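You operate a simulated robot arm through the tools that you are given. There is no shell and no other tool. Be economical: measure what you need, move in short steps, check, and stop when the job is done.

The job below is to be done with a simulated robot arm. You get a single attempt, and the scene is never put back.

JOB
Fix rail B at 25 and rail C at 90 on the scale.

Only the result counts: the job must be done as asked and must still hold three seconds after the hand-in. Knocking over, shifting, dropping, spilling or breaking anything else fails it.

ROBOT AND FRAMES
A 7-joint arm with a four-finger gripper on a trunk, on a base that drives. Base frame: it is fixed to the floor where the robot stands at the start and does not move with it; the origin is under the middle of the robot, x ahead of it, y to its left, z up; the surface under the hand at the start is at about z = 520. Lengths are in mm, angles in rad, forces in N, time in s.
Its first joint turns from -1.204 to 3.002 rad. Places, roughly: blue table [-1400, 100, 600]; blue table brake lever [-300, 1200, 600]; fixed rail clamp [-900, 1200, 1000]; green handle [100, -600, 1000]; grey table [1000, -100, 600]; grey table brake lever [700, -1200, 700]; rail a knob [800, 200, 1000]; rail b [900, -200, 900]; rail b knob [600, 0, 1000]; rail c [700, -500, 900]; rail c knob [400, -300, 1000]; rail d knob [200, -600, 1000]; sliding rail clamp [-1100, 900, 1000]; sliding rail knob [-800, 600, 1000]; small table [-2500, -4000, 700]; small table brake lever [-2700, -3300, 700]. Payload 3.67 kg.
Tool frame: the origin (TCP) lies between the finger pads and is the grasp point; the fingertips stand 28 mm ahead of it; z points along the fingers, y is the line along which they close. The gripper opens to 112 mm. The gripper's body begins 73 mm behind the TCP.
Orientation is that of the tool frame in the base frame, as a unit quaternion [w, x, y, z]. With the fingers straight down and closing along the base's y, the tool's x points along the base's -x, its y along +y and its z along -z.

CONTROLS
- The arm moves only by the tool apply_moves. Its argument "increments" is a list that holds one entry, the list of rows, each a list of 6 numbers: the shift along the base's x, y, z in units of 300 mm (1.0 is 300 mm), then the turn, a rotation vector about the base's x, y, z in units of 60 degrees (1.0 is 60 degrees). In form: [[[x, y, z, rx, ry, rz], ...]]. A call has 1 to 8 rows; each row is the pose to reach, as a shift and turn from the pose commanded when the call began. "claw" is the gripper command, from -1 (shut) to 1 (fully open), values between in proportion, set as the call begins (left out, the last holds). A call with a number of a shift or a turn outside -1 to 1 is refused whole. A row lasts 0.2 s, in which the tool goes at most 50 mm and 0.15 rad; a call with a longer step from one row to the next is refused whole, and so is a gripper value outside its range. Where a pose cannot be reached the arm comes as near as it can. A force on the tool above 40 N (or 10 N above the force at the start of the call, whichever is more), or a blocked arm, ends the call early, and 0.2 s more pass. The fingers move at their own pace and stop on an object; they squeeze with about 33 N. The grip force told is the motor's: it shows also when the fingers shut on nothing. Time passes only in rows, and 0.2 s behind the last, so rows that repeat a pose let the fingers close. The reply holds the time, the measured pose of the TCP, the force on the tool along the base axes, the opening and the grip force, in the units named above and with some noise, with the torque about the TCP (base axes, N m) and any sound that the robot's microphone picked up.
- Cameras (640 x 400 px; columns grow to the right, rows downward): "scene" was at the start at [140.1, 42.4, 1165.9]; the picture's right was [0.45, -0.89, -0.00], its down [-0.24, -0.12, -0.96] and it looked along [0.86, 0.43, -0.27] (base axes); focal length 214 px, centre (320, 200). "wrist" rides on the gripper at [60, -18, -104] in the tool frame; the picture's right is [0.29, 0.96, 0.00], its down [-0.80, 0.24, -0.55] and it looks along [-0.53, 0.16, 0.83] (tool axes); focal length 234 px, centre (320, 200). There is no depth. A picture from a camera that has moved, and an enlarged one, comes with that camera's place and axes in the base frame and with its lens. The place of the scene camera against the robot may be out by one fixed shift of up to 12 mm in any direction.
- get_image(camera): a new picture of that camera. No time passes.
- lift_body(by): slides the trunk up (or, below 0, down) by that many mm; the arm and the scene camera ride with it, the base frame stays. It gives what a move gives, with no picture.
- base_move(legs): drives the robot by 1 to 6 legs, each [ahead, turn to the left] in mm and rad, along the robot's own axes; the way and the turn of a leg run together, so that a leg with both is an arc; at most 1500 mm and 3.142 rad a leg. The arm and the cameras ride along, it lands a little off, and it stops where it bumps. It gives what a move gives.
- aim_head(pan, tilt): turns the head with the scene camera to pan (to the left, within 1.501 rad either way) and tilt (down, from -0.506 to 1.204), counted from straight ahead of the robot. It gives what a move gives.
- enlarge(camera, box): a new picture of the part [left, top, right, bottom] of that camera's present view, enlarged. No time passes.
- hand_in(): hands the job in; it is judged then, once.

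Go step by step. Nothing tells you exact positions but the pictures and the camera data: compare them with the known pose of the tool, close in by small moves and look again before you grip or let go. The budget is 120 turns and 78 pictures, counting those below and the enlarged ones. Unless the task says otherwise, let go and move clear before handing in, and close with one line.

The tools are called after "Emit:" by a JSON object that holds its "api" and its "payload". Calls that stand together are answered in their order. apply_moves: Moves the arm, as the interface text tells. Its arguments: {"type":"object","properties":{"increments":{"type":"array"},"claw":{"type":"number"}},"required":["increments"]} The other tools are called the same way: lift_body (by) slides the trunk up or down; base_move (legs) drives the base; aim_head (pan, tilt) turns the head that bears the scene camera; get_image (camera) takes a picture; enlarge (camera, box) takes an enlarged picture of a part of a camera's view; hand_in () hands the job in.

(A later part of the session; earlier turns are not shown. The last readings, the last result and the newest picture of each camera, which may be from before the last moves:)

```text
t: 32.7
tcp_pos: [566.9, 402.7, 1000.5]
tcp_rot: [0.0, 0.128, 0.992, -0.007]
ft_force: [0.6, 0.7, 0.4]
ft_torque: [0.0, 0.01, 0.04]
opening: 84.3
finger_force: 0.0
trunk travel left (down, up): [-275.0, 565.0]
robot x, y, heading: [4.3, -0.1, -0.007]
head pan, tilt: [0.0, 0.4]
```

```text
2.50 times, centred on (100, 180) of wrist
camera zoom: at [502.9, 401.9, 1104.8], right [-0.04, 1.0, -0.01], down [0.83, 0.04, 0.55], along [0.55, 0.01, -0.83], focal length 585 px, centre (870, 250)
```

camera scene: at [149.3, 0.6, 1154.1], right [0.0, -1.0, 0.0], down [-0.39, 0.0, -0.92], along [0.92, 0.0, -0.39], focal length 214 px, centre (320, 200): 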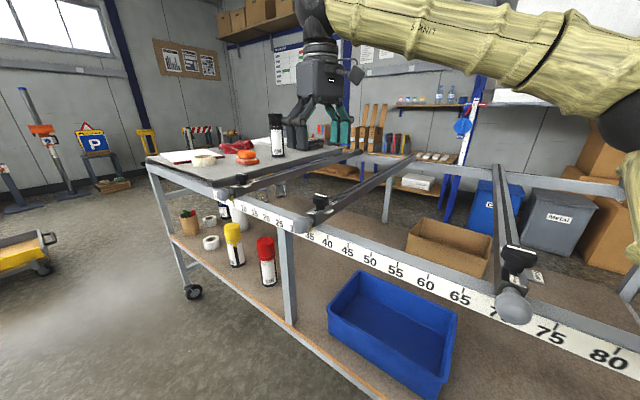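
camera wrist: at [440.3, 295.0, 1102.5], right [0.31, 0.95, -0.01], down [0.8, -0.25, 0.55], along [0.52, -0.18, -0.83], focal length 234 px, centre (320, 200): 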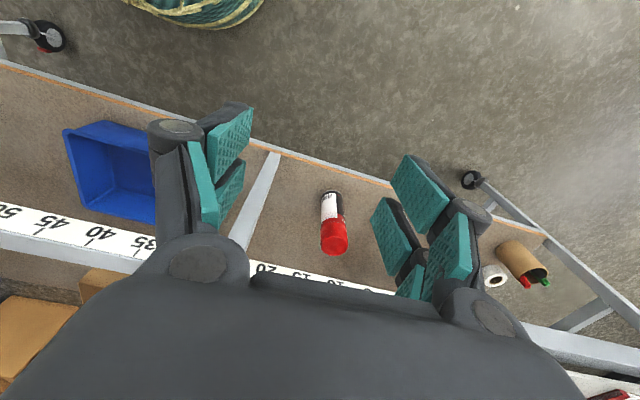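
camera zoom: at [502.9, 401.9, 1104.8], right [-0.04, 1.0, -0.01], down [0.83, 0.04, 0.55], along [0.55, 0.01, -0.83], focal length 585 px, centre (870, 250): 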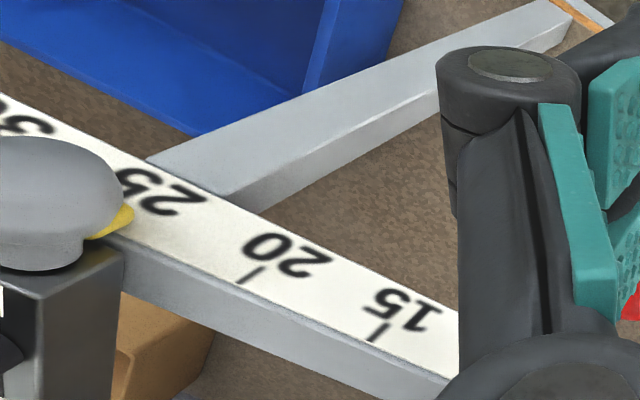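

The pointer is visible beside the ball; I zoom in.

Emit:
{"api": "enlarge", "payload": {"camera": "wrist", "box": [20, 160, 100, 220]}}

Emit:
{"api": "enlarge", "payload": {"camera": "scene", "box": [260, 195, 300, 225]}}

```text
6.67 times, centred on (60, 190) of wrist
camera zoom: at [502.9, 401.9, 1104.8], right [-0.04, 1.0, -0.01], down [0.83, 0.04, 0.55], along [0.55, 0.01, -0.83], focal length 1561 px, centre (2053, 267)
```

zoom: 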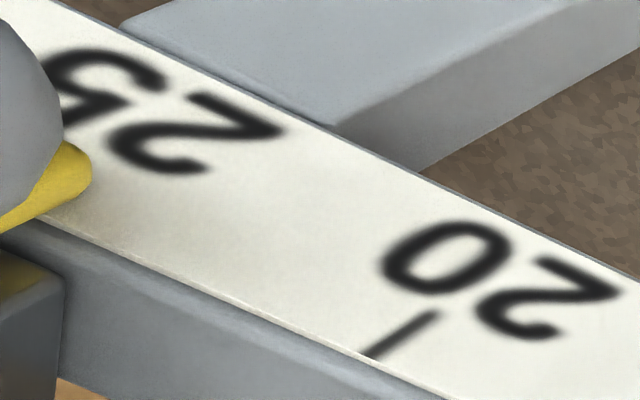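

```text
13.33 times, centred on (280, 210) of scene
camera zoom: at [149.3, -0.8, 1154.1], right [-0.01, -1.0, 0.0], down [-0.39, 0.0, -0.92], along [0.92, -0.01, -0.39], focal length 2860 px, centre (853, 67)
```

zoom: 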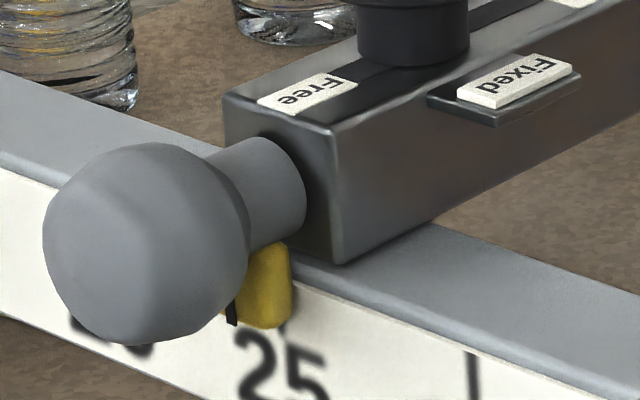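

B's front-face index line, corrected for its stand-off, coincides with the 25 tick: B is good and fixed. Next I lift and travel to above C's knob while turning.

Emit:
{"api": "apply_moves", "payload": {"increments": [[[0, 0, 0.16, 0, 0, 0], [0, -0.08, 0.3, 0, 0, -0.05], [-0.03, -0.23, 0.38, 0, 0, -0.14], [-0.07, -0.38, 0.38, 0, 0, -0.24], [-0.11, -0.53, 0.38, 0, 0, -0.33], [-0.15, -0.68, 0.38, 0, 0, -0.42], [-0.19, -0.83, 0.38, 0, 0, -0.51], [-0.22, -0.98, 0.38, 0, 0, -0.6]]]}}

Emit:
{"api": "apply_moves", "payload": {"increments": [[[-0.04, -0.15, 0, 0, 0, -0.06], [-0.08, -0.3, 0, 0, 0, -0.12], [-0.12, -0.45, 0, 0, 0, -0.18], [-0.16, -0.6, 0, 0, 0, -0.24], [-0.2, -0.75, 0, 0, 0, -0.3], [-0.24, -0.9, 0, 0, 0, -0.36], [-0.28, -0.99, 0, 0, 0, -0.42], [-0.31, -0.99, 0, 0, 0, -0.49]]]}}

Emit:
{"api": "aim_head", "payload": {"pan": -1.0, "tilt": 0.5}}

Emit:
{"api": "get_image", "payload": {"camera": "scene"}}

```text
refused: row 3 steps farther than a row can; nothing moved
```

```text
t: 34.5
tcp_pos: [471.8, 104.3, 1001.8]
tcp_rot: [-0.002, 0.375, 0.927, -0.006]
ft_force: [0.2, -0.4, 0.1]
ft_torque: [-0.03, 0.0, -0.03]
opening: 84.1
finger_force: 0.1
trunk travel left (down, up): [-275.0, 565.0]
robot x, y, heading: [-1.9, -0.2, -0.012]
head pan, tilt: [0.0, 0.4]
```

```text
t: 35.8
tcp_pos: [472.6, 106.3, 1001.2]
tcp_rot: [-0.001, 0.375, 0.927, -0.005]
ft_force: [-0.4, 0.2, -0.3]
ft_torque: [-0.03, -0.01, 0.02]
opening: 84.0
finger_force: 0.1
trunk travel left (down, up): [-275.0, 565.0]
robot x, y, heading: [-1.7, 3.1, -0.011]
head pan, tilt: [-1.0, 0.499]
```

```text
39 pictures are left
camera scene: at [105.1, -77.4, 1145.0], right [-0.85, -0.53, 0.0], down [-0.26, 0.4, -0.88], along [0.47, -0.74, -0.48], focal length 214 px, centre (320, 200)
```

scene: 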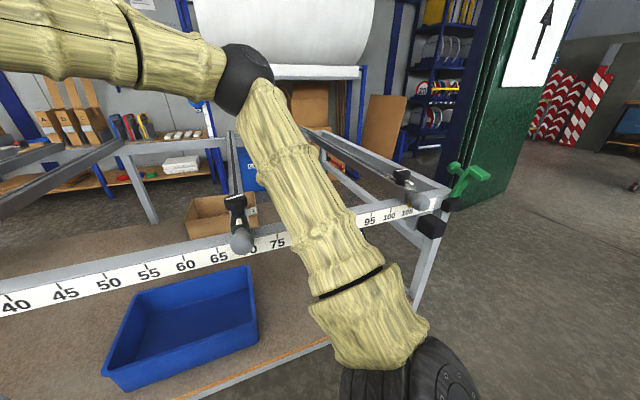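

The arm now blocks the way right; facing the table squarely will ease reaching C. I lift and turn the base right by 0.6 rad in place.

Emit:
{"api": "apply_moves", "payload": {"increments": [[[0, 0, 0.15, 0, 0, 0], [0, 0, 0.3, 0, 0, 0], [0, 0, 0.4, 0, 0, 0]]]}}

Emit:
{"api": "base_move", "payload": {"legs": [[0, -0.6]]}}

Emit:
{"api": "aim_head", "payload": {"pan": 0.0, "tilt": 0.6}}

Emit:
{"api": "get_image", "payload": {"camera": "scene"}}

Emit:
{"api": "get_image", "payload": {"camera": "wrist"}}

```text
t: 36.6
tcp_pos: [474.4, 106.1, 1121.2]
tcp_rot: [-0.002, 0.375, 0.927, -0.006]
ft_force: [-0.3, -0.1, 0.2]
ft_torque: [-0.02, 0.0, 0.02]
opening: 84.3
finger_force: 0.0
trunk travel left (down, up): [-275.0, 565.0]
robot x, y, heading: [4.8, 3.0, -0.008]
head pan, tilt: [-1.0, 0.499]
```

```text
t: 38.6
tcp_pos: [450.7, -178.4, 1119.2]
tcp_rot: [-0.003, 0.632, 0.775, -0.006]
ft_force: [-0.3, 0.0, 0.1]
ft_torque: [0.01, -0.03, 0.01]
opening: 83.7
finger_force: 0.0
trunk travel left (down, up): [-275.0, 565.0]
robot x, y, heading: [1.5, -1.8, -0.61]
head pan, tilt: [-1.0, 0.499]
```

```text
t: 39.9
tcp_pos: [451.1, -178.8, 1120.1]
tcp_rot: [-0.004, 0.632, 0.775, -0.005]
ft_force: [-0.1, 0.2, -0.6]
ft_torque: [-0.02, 0.04, -0.03]
opening: 83.9
finger_force: 0.1
trunk travel left (down, up): [-275.0, 565.0]
robot x, y, heading: [0.3, 3.3, -0.605]
head pan, tilt: [0.0, 0.6]
```

```text
38 pictures are left
camera scene: at [120.1, -78.9, 1135.9], right [-0.57, -0.82, 0.0], down [-0.46, 0.32, -0.83], along [0.68, -0.47, -0.56], focal length 214 px, centre (320, 200)
```

scene: 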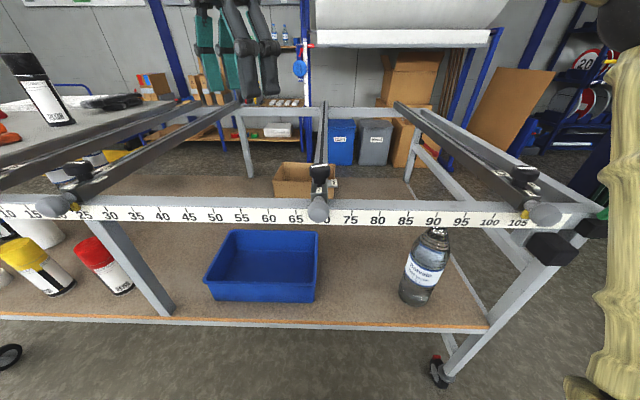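

```text
37 pictures are left
camera wrist: at [420.6, -122.5, 1224.3], right [0.88, 0.48, -0.01], down [0.4, -0.73, 0.55], along [0.25, -0.49, -0.83], focal length 234 px, centre (320, 200)
```

wrist: 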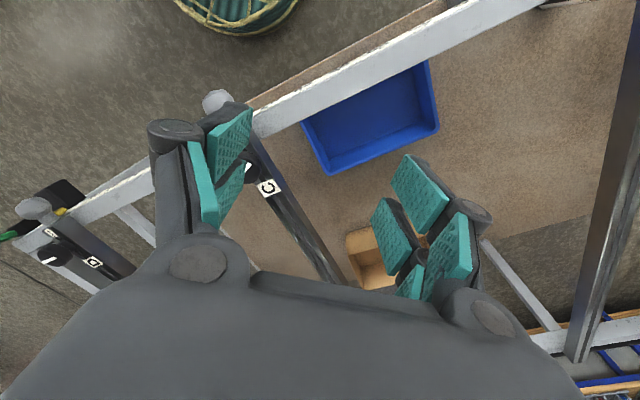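

Excellent view; D is at about 107 and B sits left. I move above C's knob (≈(398,-279)) and check with the wrist.

Emit:
{"api": "apply_moves", "payload": {"increments": [[[-0.06, -0.11, -0.04, 0, 0, 0], [-0.12, -0.22, -0.08, 0, 0, 0], [-0.177, -0.334, -0.12, 0, 0, 0], [-0.177, -0.334, -0.12, 0, 0, 0]]], "claw": 1}}

Emit:
{"api": "get_image", "payload": {"camera": "wrist"}}

```text
t: 40.9
tcp_pos: [398.8, -279.3, 1083.3]
tcp_rot: [-0.003, 0.63, 0.776, -0.005]
ft_force: [-0.5, -0.1, -0.1]
ft_torque: [0.02, -0.02, 0.01]
opening: 112.0
finger_force: 0.0
trunk travel left (down, up): [-275.0, 565.0]
robot x, y, heading: [1.5, -0.7, -0.608]
head pan, tilt: [0.0, 0.6]
```

```text
36 pictures are left
camera wrist: at [368.0, -223.4, 1187.5], right [0.88, 0.48, -0.01], down [0.4, -0.73, 0.55], along [0.25, -0.49, -0.83], focal length 234 px, centre (320, 200)
```

wrist: 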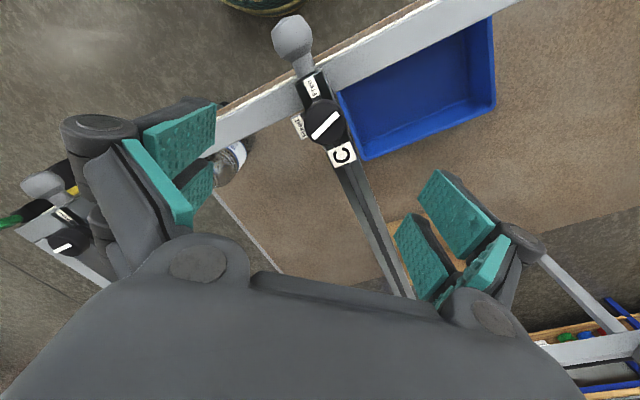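

Knob at ≈(398, -276); I zoom in to check the bar angle, as it seems slightly off the edge line.

Emit:
{"api": "enlarge", "payload": {"camera": "wrist", "box": [260, 60, 380, 180]}}

Emit:
{"api": "enlarge", "payload": {"camera": "scene", "box": [280, 150, 360, 230]}}

```text
3.33 times, centred on (320, 120) of wrist
camera zoom: at [368.0, -223.4, 1187.5], right [0.88, 0.48, -0.01], down [0.4, -0.73, 0.55], along [0.25, -0.49, -0.83], focal length 781 px, centre (320, 467)
```

zoom: 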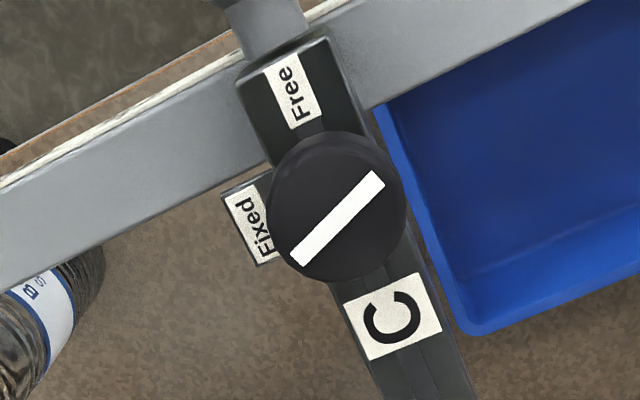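

```text
5.00 times, centred on (320, 190) of scene
camera zoom: at [119.9, -79.1, 1135.9], right [-0.57, -0.82, 0.0], down [-0.46, 0.32, -0.83], along [0.68, -0.47, -0.56], focal length 1072 px, centre (320, 250)
```

zoom: 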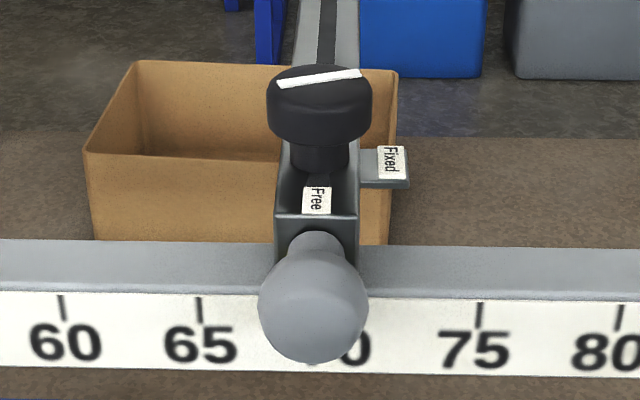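

C's bar is ~18° ccw off the Fixed line; still it needs ~70° more to Free. I descend, grip and check.

Emit:
{"api": "apply_moves", "payload": {"increments": [[[0, 0.01, -0.12, 0, 0, 0], [0, 0.01, -0.24, 0, 0, 0], [0, 0.01, -0.34, 0, 0, 0], [0, 0.01, -0.34, 0, 0, 0]]]}}

Emit:
{"api": "apply_moves", "payload": {"increments": [[[0, 0, 0, 0, 0, 0], [0, 0, 0, 0, 0, 0], [0, 0, 0, 0, 0, 0]]], "claw": -1}}

Emit:
{"api": "get_image", "payload": {"camera": "wrist"}}

```text
t: 41.9
tcp_pos: [398.6, -278.0, 980.4]
tcp_rot: [-0.003, 0.631, 0.776, -0.005]
ft_force: [1.0, 0.1, 0.2]
ft_torque: [-0.02, 0.03, 0.04]
opening: 111.9
finger_force: 0.1
trunk travel left (down, up): [-275.0, 565.0]
robot x, y, heading: [3.6, -0.3, -0.611]
head pan, tilt: [0.0, 0.6]
```

```text
t: 42.7
tcp_pos: [400.1, -278.0, 981.0]
tcp_rot: [-0.004, 0.631, 0.775, -0.005]
ft_force: [2.7, -2.0, 2.6]
ft_torque: [0.03, -0.03, -0.03]
opening: 35.9
finger_force: 45.4
trunk travel left (down, up): [-275.0, 565.0]
robot x, y, heading: [2.2, 0.5, -0.61]
head pan, tilt: [0.0, 0.6]
```

```text
33 pictures are left
camera wrist: at [368.6, -221.5, 1084.2], right [0.88, 0.48, -0.01], down [0.4, -0.73, 0.55], along [0.25, -0.49, -0.83], focal length 234 px, centre (320, 200)
```

wrist: 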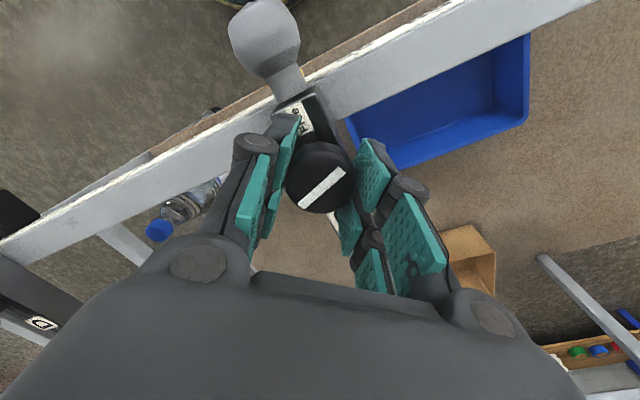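

Good grip. I turn ccw in two calls toward Free.

Emit:
{"api": "apply_moves", "payload": {"increments": [[[0, 0, 0, 0, 0, 0.12], [0, 0, 0, 0, 0, 0.24], [0, 0, 0, 0, 0, 0.36], [0, 0, 0, 0, 0, 0.48], [0, 0, 0, 0, 0, 0.6]]]}}

Emit:
{"api": "apply_moves", "payload": {"increments": [[[0, 0, 0, 0, 0, 0.12], [0, 0, 0, 0, 0, 0.24], [0, 0, 0, 0, 0, 0.36], [0, 0, 0, 0, 0, 0.48]]]}}

Emit:
{"api": "get_image", "payload": {"camera": "wrist"}}

```text
t: 43.9
tcp_pos: [399.9, -276.5, 981.8]
tcp_rot: [-0.002, 0.358, 0.934, -0.005]
ft_force: [3.0, -1.6, -20.7]
ft_torque: [-0.16, -0.26, -0.04]
opening: 35.2
finger_force: 45.2
trunk travel left (down, up): [-275.0, 565.0]
robot x, y, heading: [2.2, 1.9, -0.607]
head pan, tilt: [0.0, 0.6]
```

```text
t: 44.9
tcp_pos: [397.4, -276.0, 979.9]
tcp_rot: [-0.001, 0.116, 0.993, -0.006]
ft_force: [3.5, -1.9, -31.7]
ft_torque: [0.03, -0.06, 0.0]
opening: 35.1
finger_force: 45.1
trunk travel left (down, up): [-275.0, 565.0]
robot x, y, heading: [-0.7, 0.7, -0.605]
head pan, tilt: [0.0, 0.6]
```

```text
32 pictures are left
camera wrist: at [335.0, -278.1, 1084.6], right [-0.06, 1.0, -0.01], down [0.83, 0.06, 0.55], along [0.55, 0.02, -0.83], focal length 234 px, centre (320, 200)
```

wrist: 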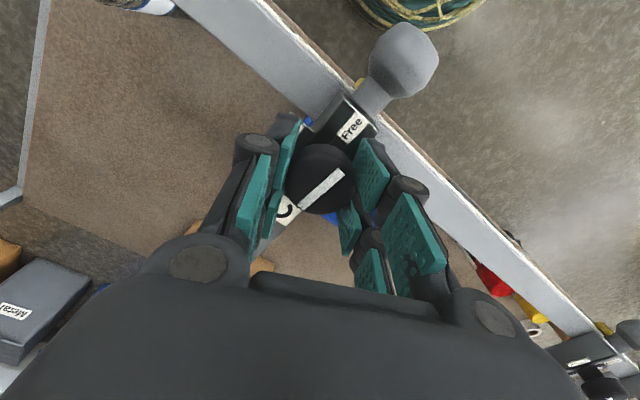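

About 12° more needed; I turn further and relieve the vertical load slightly.

Emit:
{"api": "apply_moves", "payload": {"increments": [[[0, 0, -0.006, 0, 0, 0.06], [0, 0, -0.008, 0, 0, 0.14], [0, 0, -0.008, 0, 0, 0.22]]]}}

Emit:
{"api": "get_image", "payload": {"camera": "wrist"}}

```text
t: 45.7
tcp_pos: [397.2, -276.2, 981.7]
tcp_rot: [0.001, 0.002, 1.0, -0.006]
ft_force: [6.0, -2.1, 1.7]
ft_torque: [0.02, -0.01, -0.54]
opening: 35.6
finger_force: 45.3
trunk travel left (down, up): [-275.0, 565.0]
robot x, y, heading: [-2.0, -1.2, -0.604]
head pan, tilt: [0.0, 0.6]
```

```text
31 pictures are left
camera wrist: at [336.1, -292.2, 1084.8], right [-0.28, 0.96, -0.01], down [0.8, 0.24, 0.55], along [0.53, 0.15, -0.83], focal length 234 px, centre (320, 200)
```

wrist: 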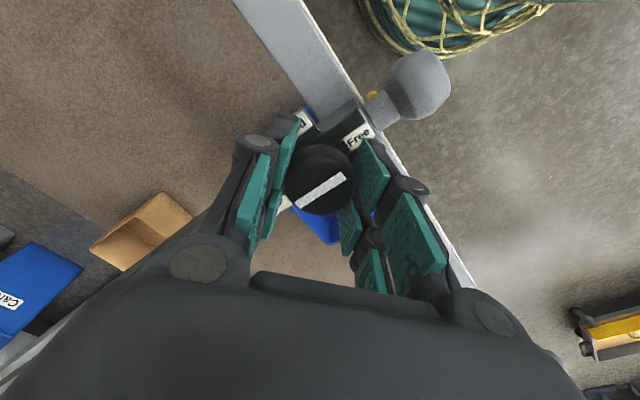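

Stop torque felt and bar along the rail: Free. I slide toward higher numbers by 48 mm.

Emit:
{"api": "apply_moves", "payload": {"increments": [[[-0.0118, -0.0161, 0, 0, 0, 0], [-0.0236, -0.0323, 0, 0, 0, 0], [-0.0354, -0.0484, 0, 0, 0, 0], [-0.0472, -0.0645, 0, 0, 0, 0], [-0.059, -0.0806, 0, 0, 0, 0], [-0.0708, -0.0968, 0, 0, 0, 0], [-0.0826, -0.1129, 0, 0, 0, 0], [-0.0944, -0.129, 0, 0, 0, 0]]]}}

Emit:
{"api": "get_image", "payload": {"camera": "scene"}}

```text
t: 47.5
tcp_pos: [371.6, -314.0, 982.2]
tcp_rot: [0.002, 0.002, 1.0, -0.006]
ft_force: [11.6, -7.7, 23.7]
ft_torque: [-0.03, -0.14, -0.06]
opening: 35.3
finger_force: 44.8
trunk travel left (down, up): [-275.0, 565.0]
robot x, y, heading: [0.5, 0.2, -0.606]
head pan, tilt: [0.0, 0.6]
```

```text
30 pictures are left
camera scene: at [120.3, -78.9, 1136.0], right [-0.57, -0.82, 0.0], down [-0.46, 0.32, -0.82], along [0.68, -0.47, -0.57], focal length 214 px, centre (320, 200)
```

scene: 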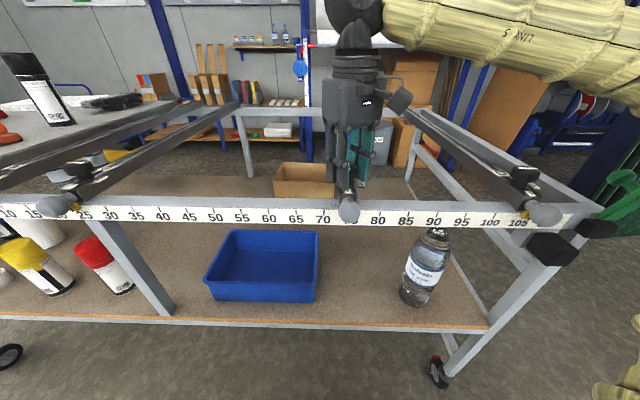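

The rail follows to ~75. I continue two more 50 mm chunks with a slightly corrected line.

Emit:
{"api": "apply_moves", "payload": {"increments": [[[-0.0092, -0.0177, 0, 0, 0, 0], [-0.021, -0.0345, 0, 0, 0, 0], [-0.033, -0.051, 0, 0, 0, 0], [-0.045, -0.068, 0, 0, 0, 0], [-0.057, -0.085, 0, 0, 0, 0], [-0.069, -0.102, 0, 0, 0, 0], [-0.081, -0.119, 0, 0, 0, 0], [-0.092, -0.136, 0, 0, 0, 0]]]}}

Emit:
{"api": "apply_moves", "payload": {"increments": [[[-0.012, -0.017, 0, 0, 0, 0], [-0.024, -0.034, 0, 0, 0, 0], [-0.036, -0.051, 0, 0, 0, 0], [-0.048, -0.068, 0, 0, 0, 0], [-0.06, -0.085, 0, 0, 0, 0], [-0.072, -0.102, 0, 0, 0, 0], [-0.084, -0.119, 0, 0, 0, 0], [-0.096, -0.136, 0, 0, 0, 0]]]}}

Emit:
{"api": "enlarge", "payload": {"camera": "scene", "box": [320, 140, 520, 260]}}

```text
t: 49.3
tcp_pos: [339.9, -353.8, 981.5]
tcp_rot: [0.001, 0.002, 1.0, -0.006]
ft_force: [-4.0, 3.7, 22.8]
ft_torque: [0.24, 0.48, 0.02]
opening: 35.4
finger_force: 44.7
trunk travel left (down, up): [-275.0, 565.0]
robot x, y, heading: [4.9, 4.1, -0.6]
head pan, tilt: [0.0, 0.6]
```

```text
t: 51.1
tcp_pos: [311.4, -394.4, 981.8]
tcp_rot: [0.0, 0.001, 1.0, -0.006]
ft_force: [-21.8, 17.3, 9.7]
ft_torque: [0.46, -0.45, 0.0]
opening: 35.4
finger_force: 45.3
trunk travel left (down, up): [-275.0, 565.0]
robot x, y, heading: [2.0, 3.2, -0.608]
head pan, tilt: [0.0, 0.6]
```

```text
3.20 times, centred on (420, 200) of scene
camera zoom: at [118.1, -77.2, 1136.0], right [-0.57, -0.82, 0.0], down [-0.46, 0.32, -0.83], along [0.68, -0.47, -0.56], focal length 686 px, centre (0, 200)
```

zoom: 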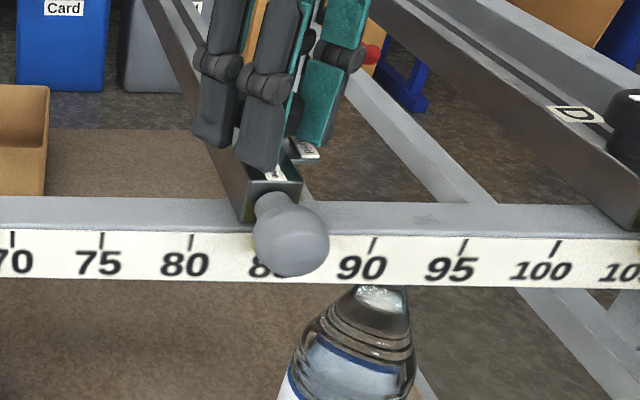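

TCP geometry puts C near 84.3, with ~57 mm to go; a sideways load has built up, which I relieve while moving 45 mm.

Emit:
{"api": "apply_moves", "payload": {"increments": [[[-0.017, -0.009, 0, 0, 0, 0], [-0.029, -0.025, 0, 0, 0, 0], [-0.041, -0.041, 0, 0, 0, 0], [-0.053, -0.057, 0, 0, 0, 0], [-0.065, -0.073, 0, 0, 0, 0], [-0.077, -0.089, 0, 0, 0, 0], [-0.087, -0.104, 0, 0, 0, 0], [-0.095, -0.116, 0, 0, 0, 0]]]}}

Emit:
{"api": "enlarge", "payload": {"camera": "scene", "box": [390, 180, 470, 240]}}

```text
t: 52.9
tcp_pos: [283.3, -430.6, 980.2]
tcp_rot: [0.001, 0.001, 1.0, -0.006]
ft_force: [-0.9, 3.2, 13.0]
ft_torque: [0.07, -0.59, -0.02]
opening: 35.6
finger_force: 45.0
trunk travel left (down, up): [-275.0, 565.0]
robot x, y, heading: [-3.7, 2.8, -0.612]
head pan, tilt: [0.0, 0.6]
```

```text
6.67 times, centred on (430, 210) of scene
camera zoom: at [119.7, -78.2, 1136.0], right [-0.57, -0.82, 0.0], down [-0.46, 0.32, -0.83], along [0.68, -0.47, -0.56], focal length 1430 px, centre (-413, 133)
```

zoom: 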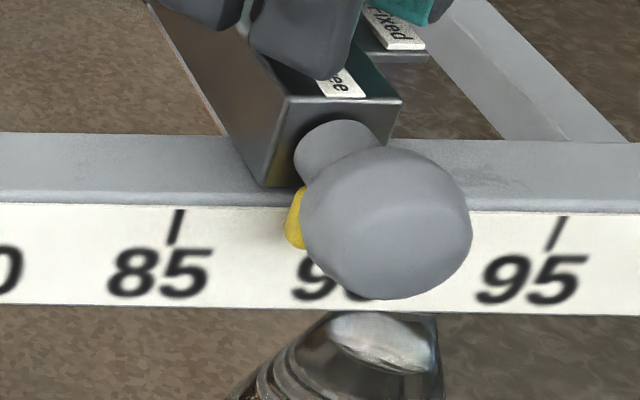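

C is near 88.8. I move 11 mm more.

Emit:
{"api": "apply_moves", "payload": {"increments": [[[-0.008, -0.011, 0, 0, 0, 0], [-0.016, -0.022, 0, 0, 0, 0], [-0.0217, -0.0296, 0, 0, 0, 0], [-0.0217, -0.0296, 0, 0, 0, 0]]]}}

Emit:
{"api": "enlarge", "payload": {"camera": "scene", "box": [390, 180, 470, 240]}}

```text
t: 53.9
tcp_pos: [277.6, -439.6, 980.4]
tcp_rot: [0.001, 0.002, 1.0, -0.006]
ft_force: [-1.8, 4.6, 6.4]
ft_torque: [-0.09, 0.28, 0.01]
opening: 35.2
finger_force: 45.3
trunk travel left (down, up): [-275.0, 565.0]
robot x, y, heading: [4.1, 0.5, -0.607]
head pan, tilt: [0.0, 0.6]
```

```text
6.67 times, centred on (430, 210) of scene
camera zoom: at [119.9, -78.3, 1135.9], right [-0.57, -0.82, 0.0], down [-0.46, 0.32, -0.83], along [0.68, -0.47, -0.56], focal length 1430 px, centre (-413, 133)
```

zoom: 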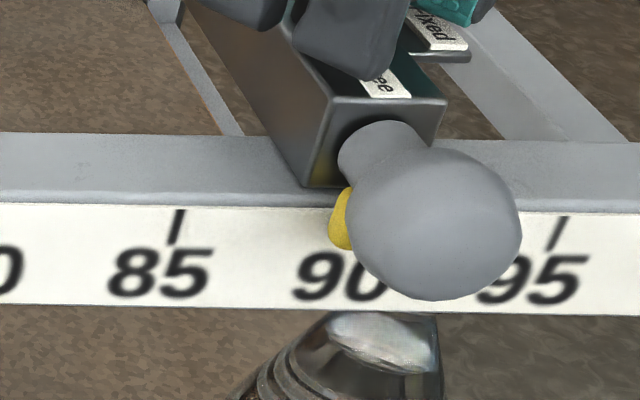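

The ball hides C's centre line, so I want a level view. I release, raise the hand, and lower the trunk so the scene camera looks at the scale from its own height.

Emit:
{"api": "apply_moves", "payload": {"increments": [[[0, 0, 0, 0, 0, 0], [0, 0, 0, 0, 0, 0], [0, 0, 0.15, 0, 0, 0], [0, 0, 0.3, 0, 0, 0], [0, 0, 0.45, 0, 0, 0], [0, 0, 0.6, 0, 0, 0], [0, 0, 0.76, 0, 0, 0], [0, 0, 0.92, 0, 0, 0]]], "claw": 0.3}}

Emit:
{"api": "lift_body", "payload": {"by": -150}}

Emit:
{"api": "get_image", "payload": {"camera": "scene"}}

```text
t: 55.7
tcp_pos: [277.5, -436.8, 1260.0]
tcp_rot: [0.001, 0.002, 1.0, -0.007]
ft_force: [0.6, 0.5, 0.5]
ft_torque: [-0.04, -0.01, -0.03]
opening: 73.0
finger_force: 0.1
trunk travel left (down, up): [-275.0, 565.0]
robot x, y, heading: [0.6, 3.0, -0.605]
head pan, tilt: [0.0, 0.6]
```

```text
t: 57.5
tcp_pos: [278.4, -438.7, 1109.2]
tcp_rot: [0.0, 0.002, 1.0, -0.007]
ft_force: [-0.1, 0.2, -0.5]
ft_torque: [0.02, -0.02, -0.02]
opening: 72.9
finger_force: 0.1
trunk travel left (down, up): [-125.0, 715.0]
robot x, y, heading: [-0.1, 1.9, -0.604]
head pan, tilt: [0.0, 0.6]
```

```text
26 pictures are left
camera scene: at [120.2, -78.7, 986.0], right [-0.57, -0.82, 0.0], down [-0.46, 0.32, -0.83], along [0.68, -0.47, -0.56], focal length 214 px, centre (320, 200)
```

scene: 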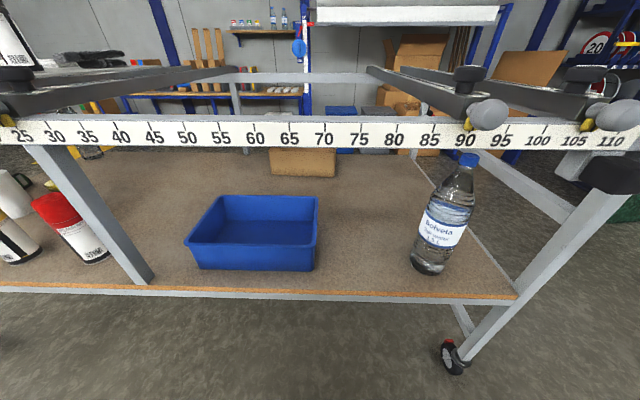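

Already clearer. I raise the hand, lower the trunk another 115 mm, and zoom at both pointers.

Emit:
{"api": "apply_moves", "payload": {"increments": [[[0, 0, 0.15, 0, 0, 0], [0, 0, 0.3, 0, 0, 0], [0, 0, 0.43, 0, 0, 0]]]}}

Emit:
{"api": "lift_body", "payload": {"by": -115}}

Emit:
{"api": "aim_head", "payload": {"pan": -0.2, "tilt": 0.1}}

Emit:
{"api": "get_image", "payload": {"camera": "scene"}}

```text
t: 58.3
tcp_pos: [300.1, -444.7, 1139.0]
tcp_rot: [0.003, 0.003, 1.0, -0.005]
ft_force: [-0.3, -0.7, 0.0]
ft_torque: [0.0, 0.01, 0.02]
opening: 72.7
finger_force: 0.2
out of reach, approached as far as the arm can: row 1, 2, 3
trunk travel left (down, up): [-125.0, 715.0]
robot x, y, heading: [0.7, 3.5, -0.604]
head pan, tilt: [0.0, 0.6]
```

```text
t: 59.7
tcp_pos: [299.5, -445.3, 1025.0]
tcp_rot: [0.003, 0.003, 1.0, -0.006]
ft_force: [-0.1, 0.6, 0.1]
ft_torque: [-0.01, -0.02, -0.01]
opening: 72.8
finger_force: 0.1
trunk travel left (down, up): [-10.0, 830.0]
robot x, y, heading: [2.0, 1.9, -0.603]
head pan, tilt: [0.0, 0.6]
```

```text
t: 60.6
tcp_pos: [299.3, -444.4, 1024.4]
tcp_rot: [0.002, 0.003, 1.0, -0.007]
ft_force: [0.3, 0.2, -0.7]
ft_torque: [-0.05, 0.02, -0.01]
opening: 72.9
finger_force: 0.0
trunk travel left (down, up): [-10.0, 830.0]
robot x, y, heading: [2.4, 2.7, -0.609]
head pan, tilt: [-0.201, 0.099]
```

```text
25 pictures are left
camera scene: at [111.2, -94.8, 917.0], right [-0.72, -0.69, 0.0], down [-0.07, 0.07, -0.99], along [0.69, -0.72, -0.1], focal length 214 px, centre (320, 200)
```

scene: 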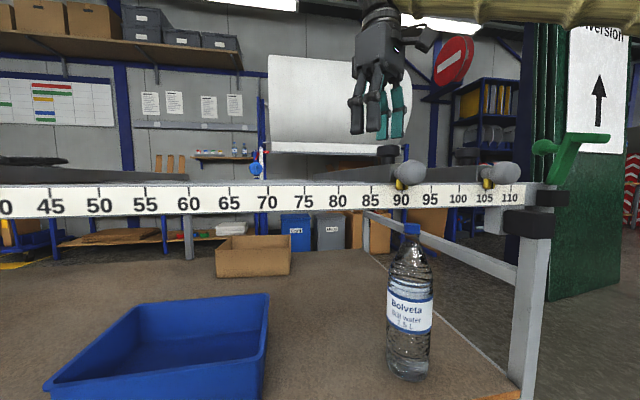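

The pointer is visible below the ball. I zoom on it.

Emit:
{"api": "enlarge", "payload": {"camera": "scene", "box": [370, 165, 430, 210]}}

Emit:
{"api": "enlarge", "payload": {"camera": "scene", "box": [455, 165, 515, 210]}}

```text
8.89 times, centred on (400, 188) of scene
camera zoom: at [111.2, -94.8, 917.0], right [-0.72, -0.69, 0.0], down [-0.07, 0.07, -0.99], along [0.69, -0.72, -0.1], focal length 1906 px, centre (-391, 311)
```

zoom: 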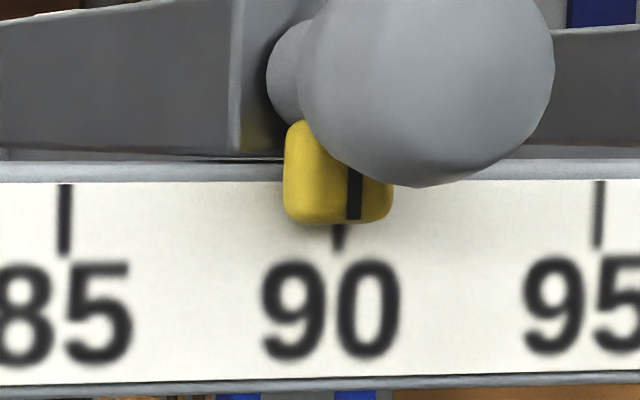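

```text
8.89 times, centred on (485, 188) of scene
camera zoom: at [111.2, -94.8, 917.0], right [-0.72, -0.69, 0.0], down [-0.07, 0.07, -0.99], along [0.69, -0.72, -0.1], focal length 1906 px, centre (-1147, 311)
```

zoom: 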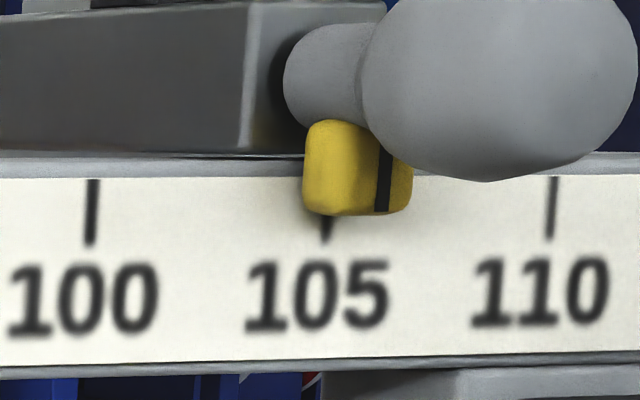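

Here I can resolve the line, tick and sides. I take B's view and C's again from a different pan for parallax.

Emit:
{"api": "aim_head", "payload": {"pan": 0.9, "tilt": 0.1}}

Emit:
{"api": "get_image", "payload": {"camera": "scene"}}

```text
t: 62.0
tcp_pos: [299.9, -443.9, 1024.4]
tcp_rot: [0.002, 0.002, 1.0, -0.006]
ft_force: [0.0, 0.3, 0.7]
ft_torque: [0.01, 0.01, 0.01]
opening: 72.9
finger_force: 0.1
trunk travel left (down, up): [-10.0, 830.0]
robot x, y, heading: [4.4, 0.4, -0.602]
head pan, tilt: [0.901, 0.099]
```

```text
22 pictures are left
camera scene: at [135.6, -1.7, 917.1], right [0.29, -0.96, 0.0], down [-0.09, -0.03, -1.0], along [0.95, 0.29, -0.1], focal length 214 px, centre (320, 200)
```

scene: 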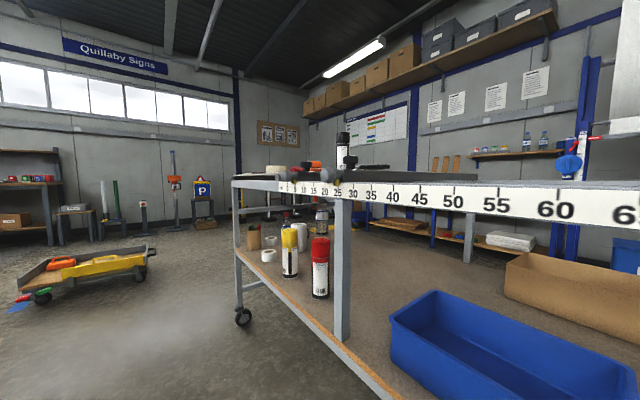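

Emit:
{"api": "enlarge", "payload": {"camera": "scene", "box": [310, 170, 360, 208]}}

```text
10.53 times, centred on (335, 189) of scene
camera zoom: at [135.6, -1.7, 917.1], right [0.29, -0.96, 0.0], down [-0.09, -0.03, -1.0], along [0.95, 0.29, -0.1], focal length 2258 px, centre (162, 316)
```

zoom: 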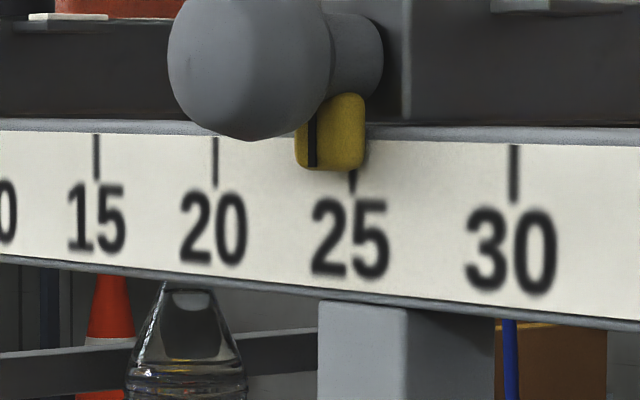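

From all views both rails read ~2.5 mm low (B≈24.75, C≈89.7). I raise the trunk, re-grip C's knob, and correct C first.

Emit:
{"api": "lift_body", "payload": {"by": 265}}

Emit:
{"api": "aim_head", "payload": {"pan": 0.0, "tilt": 0.6}}

Emit:
{"api": "apply_moves", "payload": {"increments": [[[-0.05, 0.01, -0.13, 0, 0, 0], [-0.074, 0.016, -0.26, 0, 0, 0], [-0.074, 0.016, -0.39, 0, 0, 0], [-0.074, 0.016, -0.52, 0, 0, 0], [-0.074, 0.016, -0.65, 0, 0, 0], [-0.074, 0.016, -0.65, 0, 0, 0]]], "claw": 0.6}}

Emit:
{"api": "get_image", "payload": {"camera": "wrist"}}

```text
t: 64.7
tcp_pos: [299.4, -444.3, 1290.4]
tcp_rot: [0.003, 0.004, 1.0, -0.006]
ft_force: [-0.1, -0.1, 0.5]
ft_torque: [0.03, 0.01, 0.01]
opening: 72.5
finger_force: 0.1
trunk travel left (down, up): [-275.0, 565.0]
robot x, y, heading: [0.4, -3.5, -0.605]
head pan, tilt: [0.901, 0.099]
```

```text
t: 65.9
tcp_pos: [299.9, -443.8, 1289.7]
tcp_rot: [0.003, 0.003, 1.0, -0.006]
ft_force: [0.1, -0.8, 0.3]
ft_torque: [0.01, -0.01, 0.01]
opening: 72.9
finger_force: 0.0
trunk travel left (down, up): [-275.0, 565.0]
robot x, y, heading: [4.2, -1.2, -0.606]
head pan, tilt: [0.0, 0.6]
```

```text
t: 67.3
tcp_pos: [279.1, -440.7, 1093.1]
tcp_rot: [0.002, 0.002, 1.0, -0.007]
ft_force: [-0.1, -0.5, -0.7]
ft_torque: [0.01, 0.05, 0.01]
opening: 89.6
finger_force: 0.1
trunk travel left (down, up): [-275.0, 565.0]
robot x, y, heading: [0.8, -0.2, -0.61]
head pan, tilt: [0.0, 0.6]
```

```text
20 pictures are left
camera wrist: at [216.1, -456.8, 1197.2], right [-0.28, 0.96, -0.01], down [0.8, 0.24, 0.56], along [0.54, 0.15, -0.83], focal length 234 px, centre (320, 200)
```

wrist: 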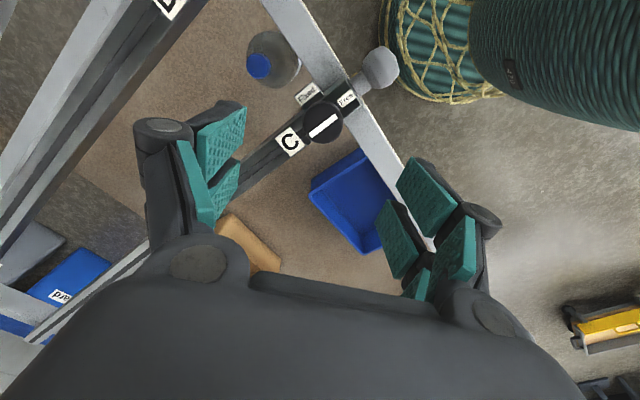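

Knob is centred within 3 mm. I descend and grip.

Emit:
{"api": "apply_moves", "payload": {"increments": [[[-0.007, 0.003, -0.13, 0, 0, 0], [-0.007, 0.003, -0.26, 0, 0, 0], [-0.007, 0.003, -0.373, 0, 0, 0], [-0.007, 0.003, -0.373, 0, 0, 0]]]}}

Emit:
{"api": "apply_moves", "payload": {"increments": [[[0, 0, 0, 0, 0, 0], [0, 0, 0, 0, 0, 0], [0, 0, 0, 0, 0, 0]]], "claw": -1}}

Emit:
{"api": "enlarge", "payload": {"camera": "scene", "box": [390, 180, 470, 240]}}

```text
t: 68.3
tcp_pos: [275.2, -438.6, 982.0]
tcp_rot: [0.002, 0.003, 1.0, -0.006]
ft_force: [0.1, 0.5, 0.6]
ft_torque: [-0.03, 0.04, 0.01]
opening: 89.7
finger_force: 0.0
trunk travel left (down, up): [-275.0, 565.0]
robot x, y, heading: [-1.4, 5.0, -0.607]
head pan, tilt: [0.0, 0.6]
```

```text
t: 69.1
tcp_pos: [275.0, -438.1, 982.4]
tcp_rot: [0.003, 0.003, 1.0, -0.007]
ft_force: [1.8, -2.4, 0.6]
ft_torque: [-0.05, -0.31, -0.01]
opening: 37.0
finger_force: 44.8
trunk travel left (down, up): [-275.0, 565.0]
robot x, y, heading: [1.9, 2.3, -0.609]
head pan, tilt: [0.0, 0.6]
```

```text
6.67 times, centred on (430, 210) of scene
camera zoom: at [120.3, -79.1, 1135.9], right [-0.57, -0.82, 0.0], down [-0.46, 0.32, -0.82], along [0.68, -0.47, -0.57], focal length 1430 px, centre (-413, 133)
```

zoom: 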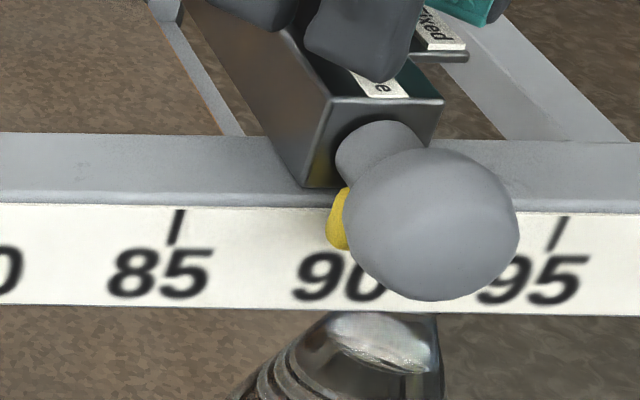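

Now nudge C ~3.5 mm to higher numbers.

Emit:
{"api": "apply_moves", "payload": {"increments": [[[-0.004, -0.005, 0, 0, 0, 0], [-0.007, -0.0097, 0, 0, 0, 0], [-0.007, -0.0097, 0, 0, 0, 0], [-0.007, -0.0097, 0, 0, 0, 0]]]}}

Emit:
{"api": "enlarge", "payload": {"camera": "scene", "box": [390, 180, 470, 240]}}

```text
t: 70.1
tcp_pos: [273.3, -439.4, 982.1]
tcp_rot: [0.003, 0.003, 1.0, -0.006]
ft_force: [-1.8, 5.3, 1.0]
ft_torque: [0.08, 0.0, 0.02]
opening: 36.3
finger_force: 45.0
trunk travel left (down, up): [-275.0, 565.0]
robot x, y, heading: [3.6, 3.7, -0.608]
head pan, tilt: [0.0, 0.6]
```

```text
6.67 times, centred on (430, 210) of scene
camera zoom: at [120.0, -78.4, 1135.9], right [-0.57, -0.82, 0.0], down [-0.46, 0.32, -0.83], along [0.68, -0.47, -0.56], focal length 1430 px, centre (-413, 133)
```

zoom: 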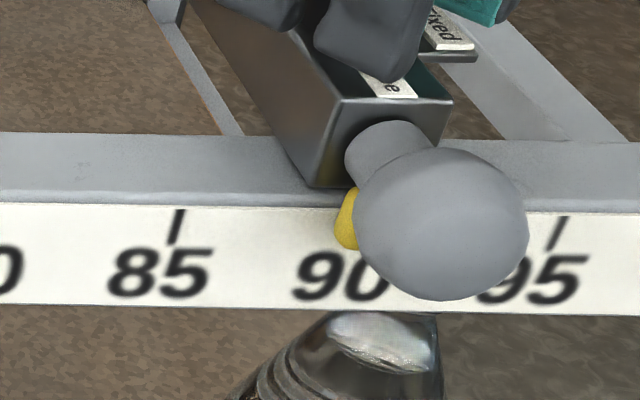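

Moved ~2.3 mm. One more mm, then I turn to Fixed in small steps.

Emit:
{"api": "apply_moves", "payload": {"increments": [[[-0.0025, -0.004, 0, 0, 0, 0], [-0.0025, -0.004, 0, 0, 0, 0]]]}}

Emit:
{"api": "apply_moves", "payload": {"increments": [[[0, 0, 0, 0, 0, -0.1], [0, 0, 0, 0, 0, -0.2], [0, 0, 0, 0, 0, -0.3], [0, 0, 0, 0, 0, -0.4]]]}}

Emit:
{"api": "enlarge", "payload": {"camera": "scene", "box": [390, 180, 470, 240]}}

```text
t: 70.7
tcp_pos: [271.7, -442.6, 984.7]
tcp_rot: [0.002, 0.003, 1.0, -0.007]
ft_force: [-7.2, 10.4, -7.8]
ft_torque: [0.09, -0.05, 0.05]
opening: 36.7
finger_force: 44.9
trunk travel left (down, up): [-275.0, 565.0]
robot x, y, heading: [-0.6, 0.4, -0.604]
head pan, tilt: [0.0, 0.6]
```

```text
t: 71.7
tcp_pos: [272.6, -441.4, 983.5]
tcp_rot: [0.002, 0.211, 0.977, -0.007]
ft_force: [-11.8, 13.9, -15.9]
ft_torque: [0.15, 0.23, 0.02]
opening: 36.1
finger_force: 44.7
trunk travel left (down, up): [-275.0, 565.0]
robot x, y, heading: [3.6, 0.1, -0.606]
head pan, tilt: [0.0, 0.6]
```

```text
6.67 times, centred on (430, 210) of scene
camera zoom: at [119.6, -78.5, 1135.8], right [-0.57, -0.82, 0.0], down [-0.46, 0.32, -0.83], along [0.68, -0.47, -0.56], focal length 1430 px, centre (-413, 133)
```

zoom: 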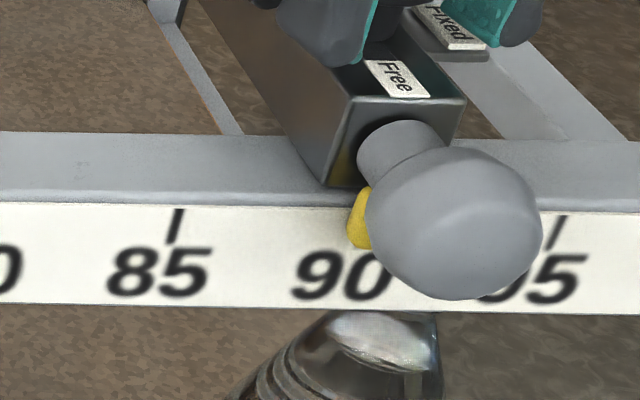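

Overshot by ~2.5 mm; I back off slightly.

Emit:
{"api": "apply_moves", "payload": {"increments": [[[0.002, 0.005, 0, 0, 0, 0], [0.0035, 0.0095, 0, 0, 0, 0], [0.0035, 0.0095, 0, 0, 0, 0]]]}}

Emit:
{"api": "enlarge", "payload": {"camera": "scene", "box": [390, 180, 470, 240]}}

```text
t: 72.5
tcp_pos: [273.5, -440.2, 982.5]
tcp_rot: [0.003, 0.21, 0.978, -0.005]
ft_force: [-6.8, 0.5, -4.2]
ft_torque: [0.0, 0.19, 0.0]
opening: 36.3
finger_force: 44.4
trunk travel left (down, up): [-275.0, 565.0]
robot x, y, heading: [0.7, 1.8, -0.606]
head pan, tilt: [0.0, 0.6]
```

```text
6.67 times, centred on (430, 210) of scene
camera zoom: at [119.8, -79.1, 1136.0], right [-0.57, -0.82, 0.0], down [-0.46, 0.32, -0.83], along [0.68, -0.47, -0.56], focal length 1430 px, centre (-413, 133)
```

zoom: 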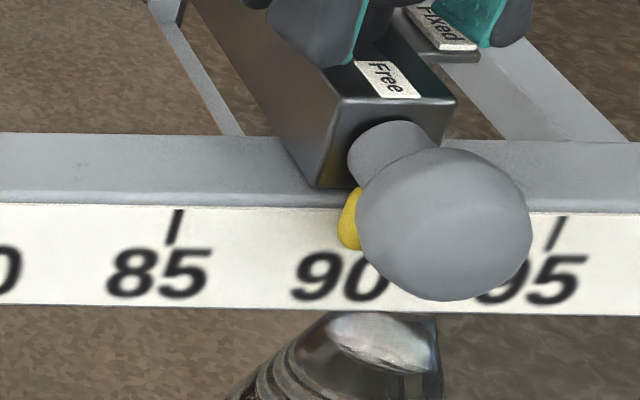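

On target (+2.5 mm from the earlier position). I continue turning to Fixed.

Emit:
{"api": "apply_moves", "payload": {"increments": [[[0, 0, 0, 0, 0, -0.1], [0, 0, 0, 0, 0, -0.2], [0, 0, 0, 0, 0, -0.3], [0, 0, 0, 0, 0, -0.4], [0, 0, 0, 0, 0, -0.5]]]}}

Emit:
{"api": "apply_moves", "payload": {"increments": [[[0, 0, 0, 0, 0, -0.1], [0, 0, 0, 0, 0, -0.2], [0, 0, 0, 0, 0, -0.3], [0, 0, 0, 0, 0, -0.4], [0, 0, 0, 0, 0, -0.5], [0, 0, 0, 0, 0, -0.6], [0, 0, 0, 0, 0, -0.7]]]}}

Emit:
{"api": "get_image", "payload": {"camera": "wrist"}}

Emit:
{"api": "enlarge", "payload": {"camera": "scene", "box": [390, 180, 470, 240]}}

```text
t: 73.7
tcp_pos: [274.6, -438.3, 982.8]
tcp_rot: [0.0, 0.456, 0.89, -0.006]
ft_force: [15.4, -6.4, 12.8]
ft_torque: [-0.29, -0.57, 0.02]
opening: 36.1
finger_force: 44.7
trunk travel left (down, up): [-275.0, 565.0]
robot x, y, heading: [1.1, 0.5, -0.61]
head pan, tilt: [0.0, 0.6]
```

```text
t: 74.7
tcp_pos: [275.3, -439.1, 983.1]
tcp_rot: [0.0, 0.626, 0.779, -0.005]
ft_force: [7.1, -4.0, 2.5]
ft_torque: [0.1, -0.42, -0.01]
opening: 36.3
finger_force: 45.0
trunk travel left (down, up): [-275.0, 565.0]
robot x, y, heading: [0.8, 5.0, -0.606]
head pan, tilt: [0.0, 0.6]
stopped in row 5: the force on the tool passed its limit at 41 N (the readings are from after the stop); the commanded pose is now the measured one
```

```text
15 pictures are left
camera wrist: at [243.6, -383.7, 1086.0], right [0.87, 0.49, -0.01], down [0.41, -0.72, 0.56], along [0.27, -0.49, -0.83], focal length 234 px, centre (320, 200)
```

wrist: 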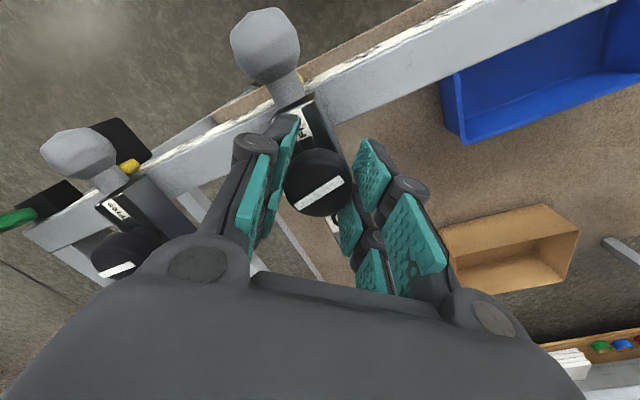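

```text
6.67 times, centred on (430, 210) of scene
camera zoom: at [120.8, -79.0, 1135.3], right [-0.57, -0.82, 0.0], down [-0.46, 0.32, -0.82], along [0.68, -0.47, -0.57], focal length 1430 px, centre (-413, 133)
```

zoom: 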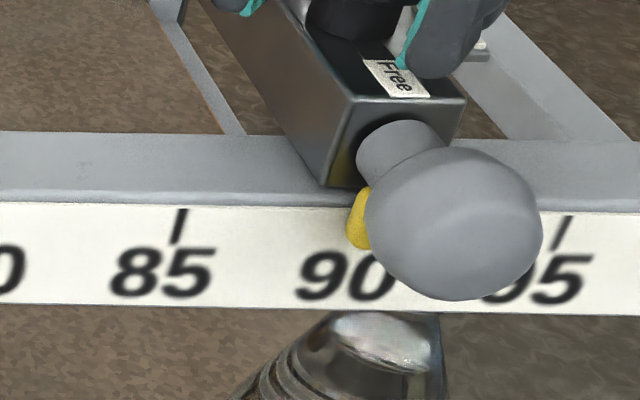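

C now sits within ~1.5 mm of 90 and the bar is parallel to the edge. I turn a touch more to make sure it's at the stop, then release and lift.

Emit:
{"api": "apply_moves", "payload": {"increments": [[[0, 0, 0, 0, 0, -0.08], [0, 0, 0, 0, 0, -0.16], [0, 0, 0, 0, 0, -0.24]]]}}

Emit:
{"api": "apply_moves", "payload": {"increments": [[[0, 0, 0, 0, 0, 0], [0, 0, 0, 0, 0, 0], [0, 0, 0.15, 0, 0, 0], [0, 0, 0.3, 0, 0, 0], [0, 0, 0.45, 0, 0, 0], [0, 0, 0.6, 0, 0, 0], [0, 0, 0.76, 0, 0, 0], [0, 0, 0.9, 0, 0, 0]]], "claw": 0.3}}

```text
t: 75.5
tcp_pos: [275.0, -440.9, 983.7]
tcp_rot: [-0.001, 0.719, 0.695, -0.006]
ft_force: [22.2, -8.3, 3.6]
ft_torque: [-0.54, -0.36, 0.75]
opening: 36.4
finger_force: 44.7
trunk travel left (down, up): [-275.0, 565.0]
robot x, y, heading: [1.6, 0.8, -0.602]
head pan, tilt: [0.0, 0.6]
```

```text
t: 77.3
tcp_pos: [275.0, -437.2, 1253.6]
tcp_rot: [0.0, 0.718, 0.696, -0.006]
ft_force: [-0.2, 1.3, -0.2]
ft_torque: [-0.1, -0.03, 0.01]
opening: 73.1
finger_force: 0.0
trunk travel left (down, up): [-275.0, 565.0]
robot x, y, heading: [1.3, -0.0, -0.607]
head pan, tilt: [0.0, 0.6]
```

Stop torque confirmed (0.75 N·m). I move the hand aside and repeat the low level view to verify C.

Emit:
{"api": "apply_moves", "payload": {"increments": [[[0.08, 0.11, 0, 0, 0, 0], [0.16, 0.22, 0, 0, 0, 0], [0.236, 0.323, 0, 0, 0, 0]]]}}

Emit:
{"api": "lift_body", "payload": {"by": -265}}

Emit:
{"api": "aim_head", "payload": {"pan": -0.2, "tilt": 0.1}}

Emit:
{"api": "enlarge", "payload": {"camera": "scene", "box": [370, 165, 430, 210]}}

```text
t: 78.1
tcp_pos: [345.2, -340.8, 1253.4]
tcp_rot: [-0.002, 0.718, 0.696, -0.005]
ft_force: [-0.3, -0.3, -0.3]
ft_torque: [-0.01, 0.01, 0.04]
opening: 72.8
finger_force: 0.1
trunk travel left (down, up): [-275.0, 565.0]
robot x, y, heading: [-1.2, 0.2, -0.604]
head pan, tilt: [0.0, 0.6]
```

```text
t: 80.8
tcp_pos: [344.9, -341.5, 988.4]
tcp_rot: [-0.002, 0.718, 0.696, -0.005]
ft_force: [0.4, -0.3, 0.8]
ft_torque: [0.03, 0.02, -0.02]
opening: 72.8
finger_force: 0.0
trunk travel left (down, up): [-10.0, 830.0]
robot x, y, heading: [3.1, 1.5, -0.609]
head pan, tilt: [0.0, 0.6]
```

```text
t: 81.8
tcp_pos: [343.9, -341.1, 988.5]
tcp_rot: [-0.002, 0.719, 0.695, -0.006]
ft_force: [0.1, 1.3, -0.4]
ft_torque: [0.02, -0.01, 0.03]
opening: 72.7
finger_force: 0.0
trunk travel left (down, up): [-10.0, 830.0]
robot x, y, heading: [-0.8, 4.7, -0.607]
head pan, tilt: [-0.201, 0.099]
```

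```text
8.89 times, centred on (400, 188) of scene
camera zoom: at [111.4, -94.8, 917.0], right [-0.72, -0.69, 0.0], down [-0.07, 0.07, -0.99], along [0.69, -0.72, -0.1], focal length 1906 px, centre (-391, 311)
```

zoom: 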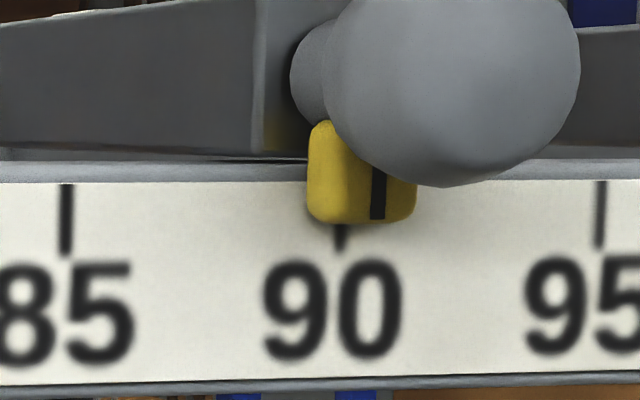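

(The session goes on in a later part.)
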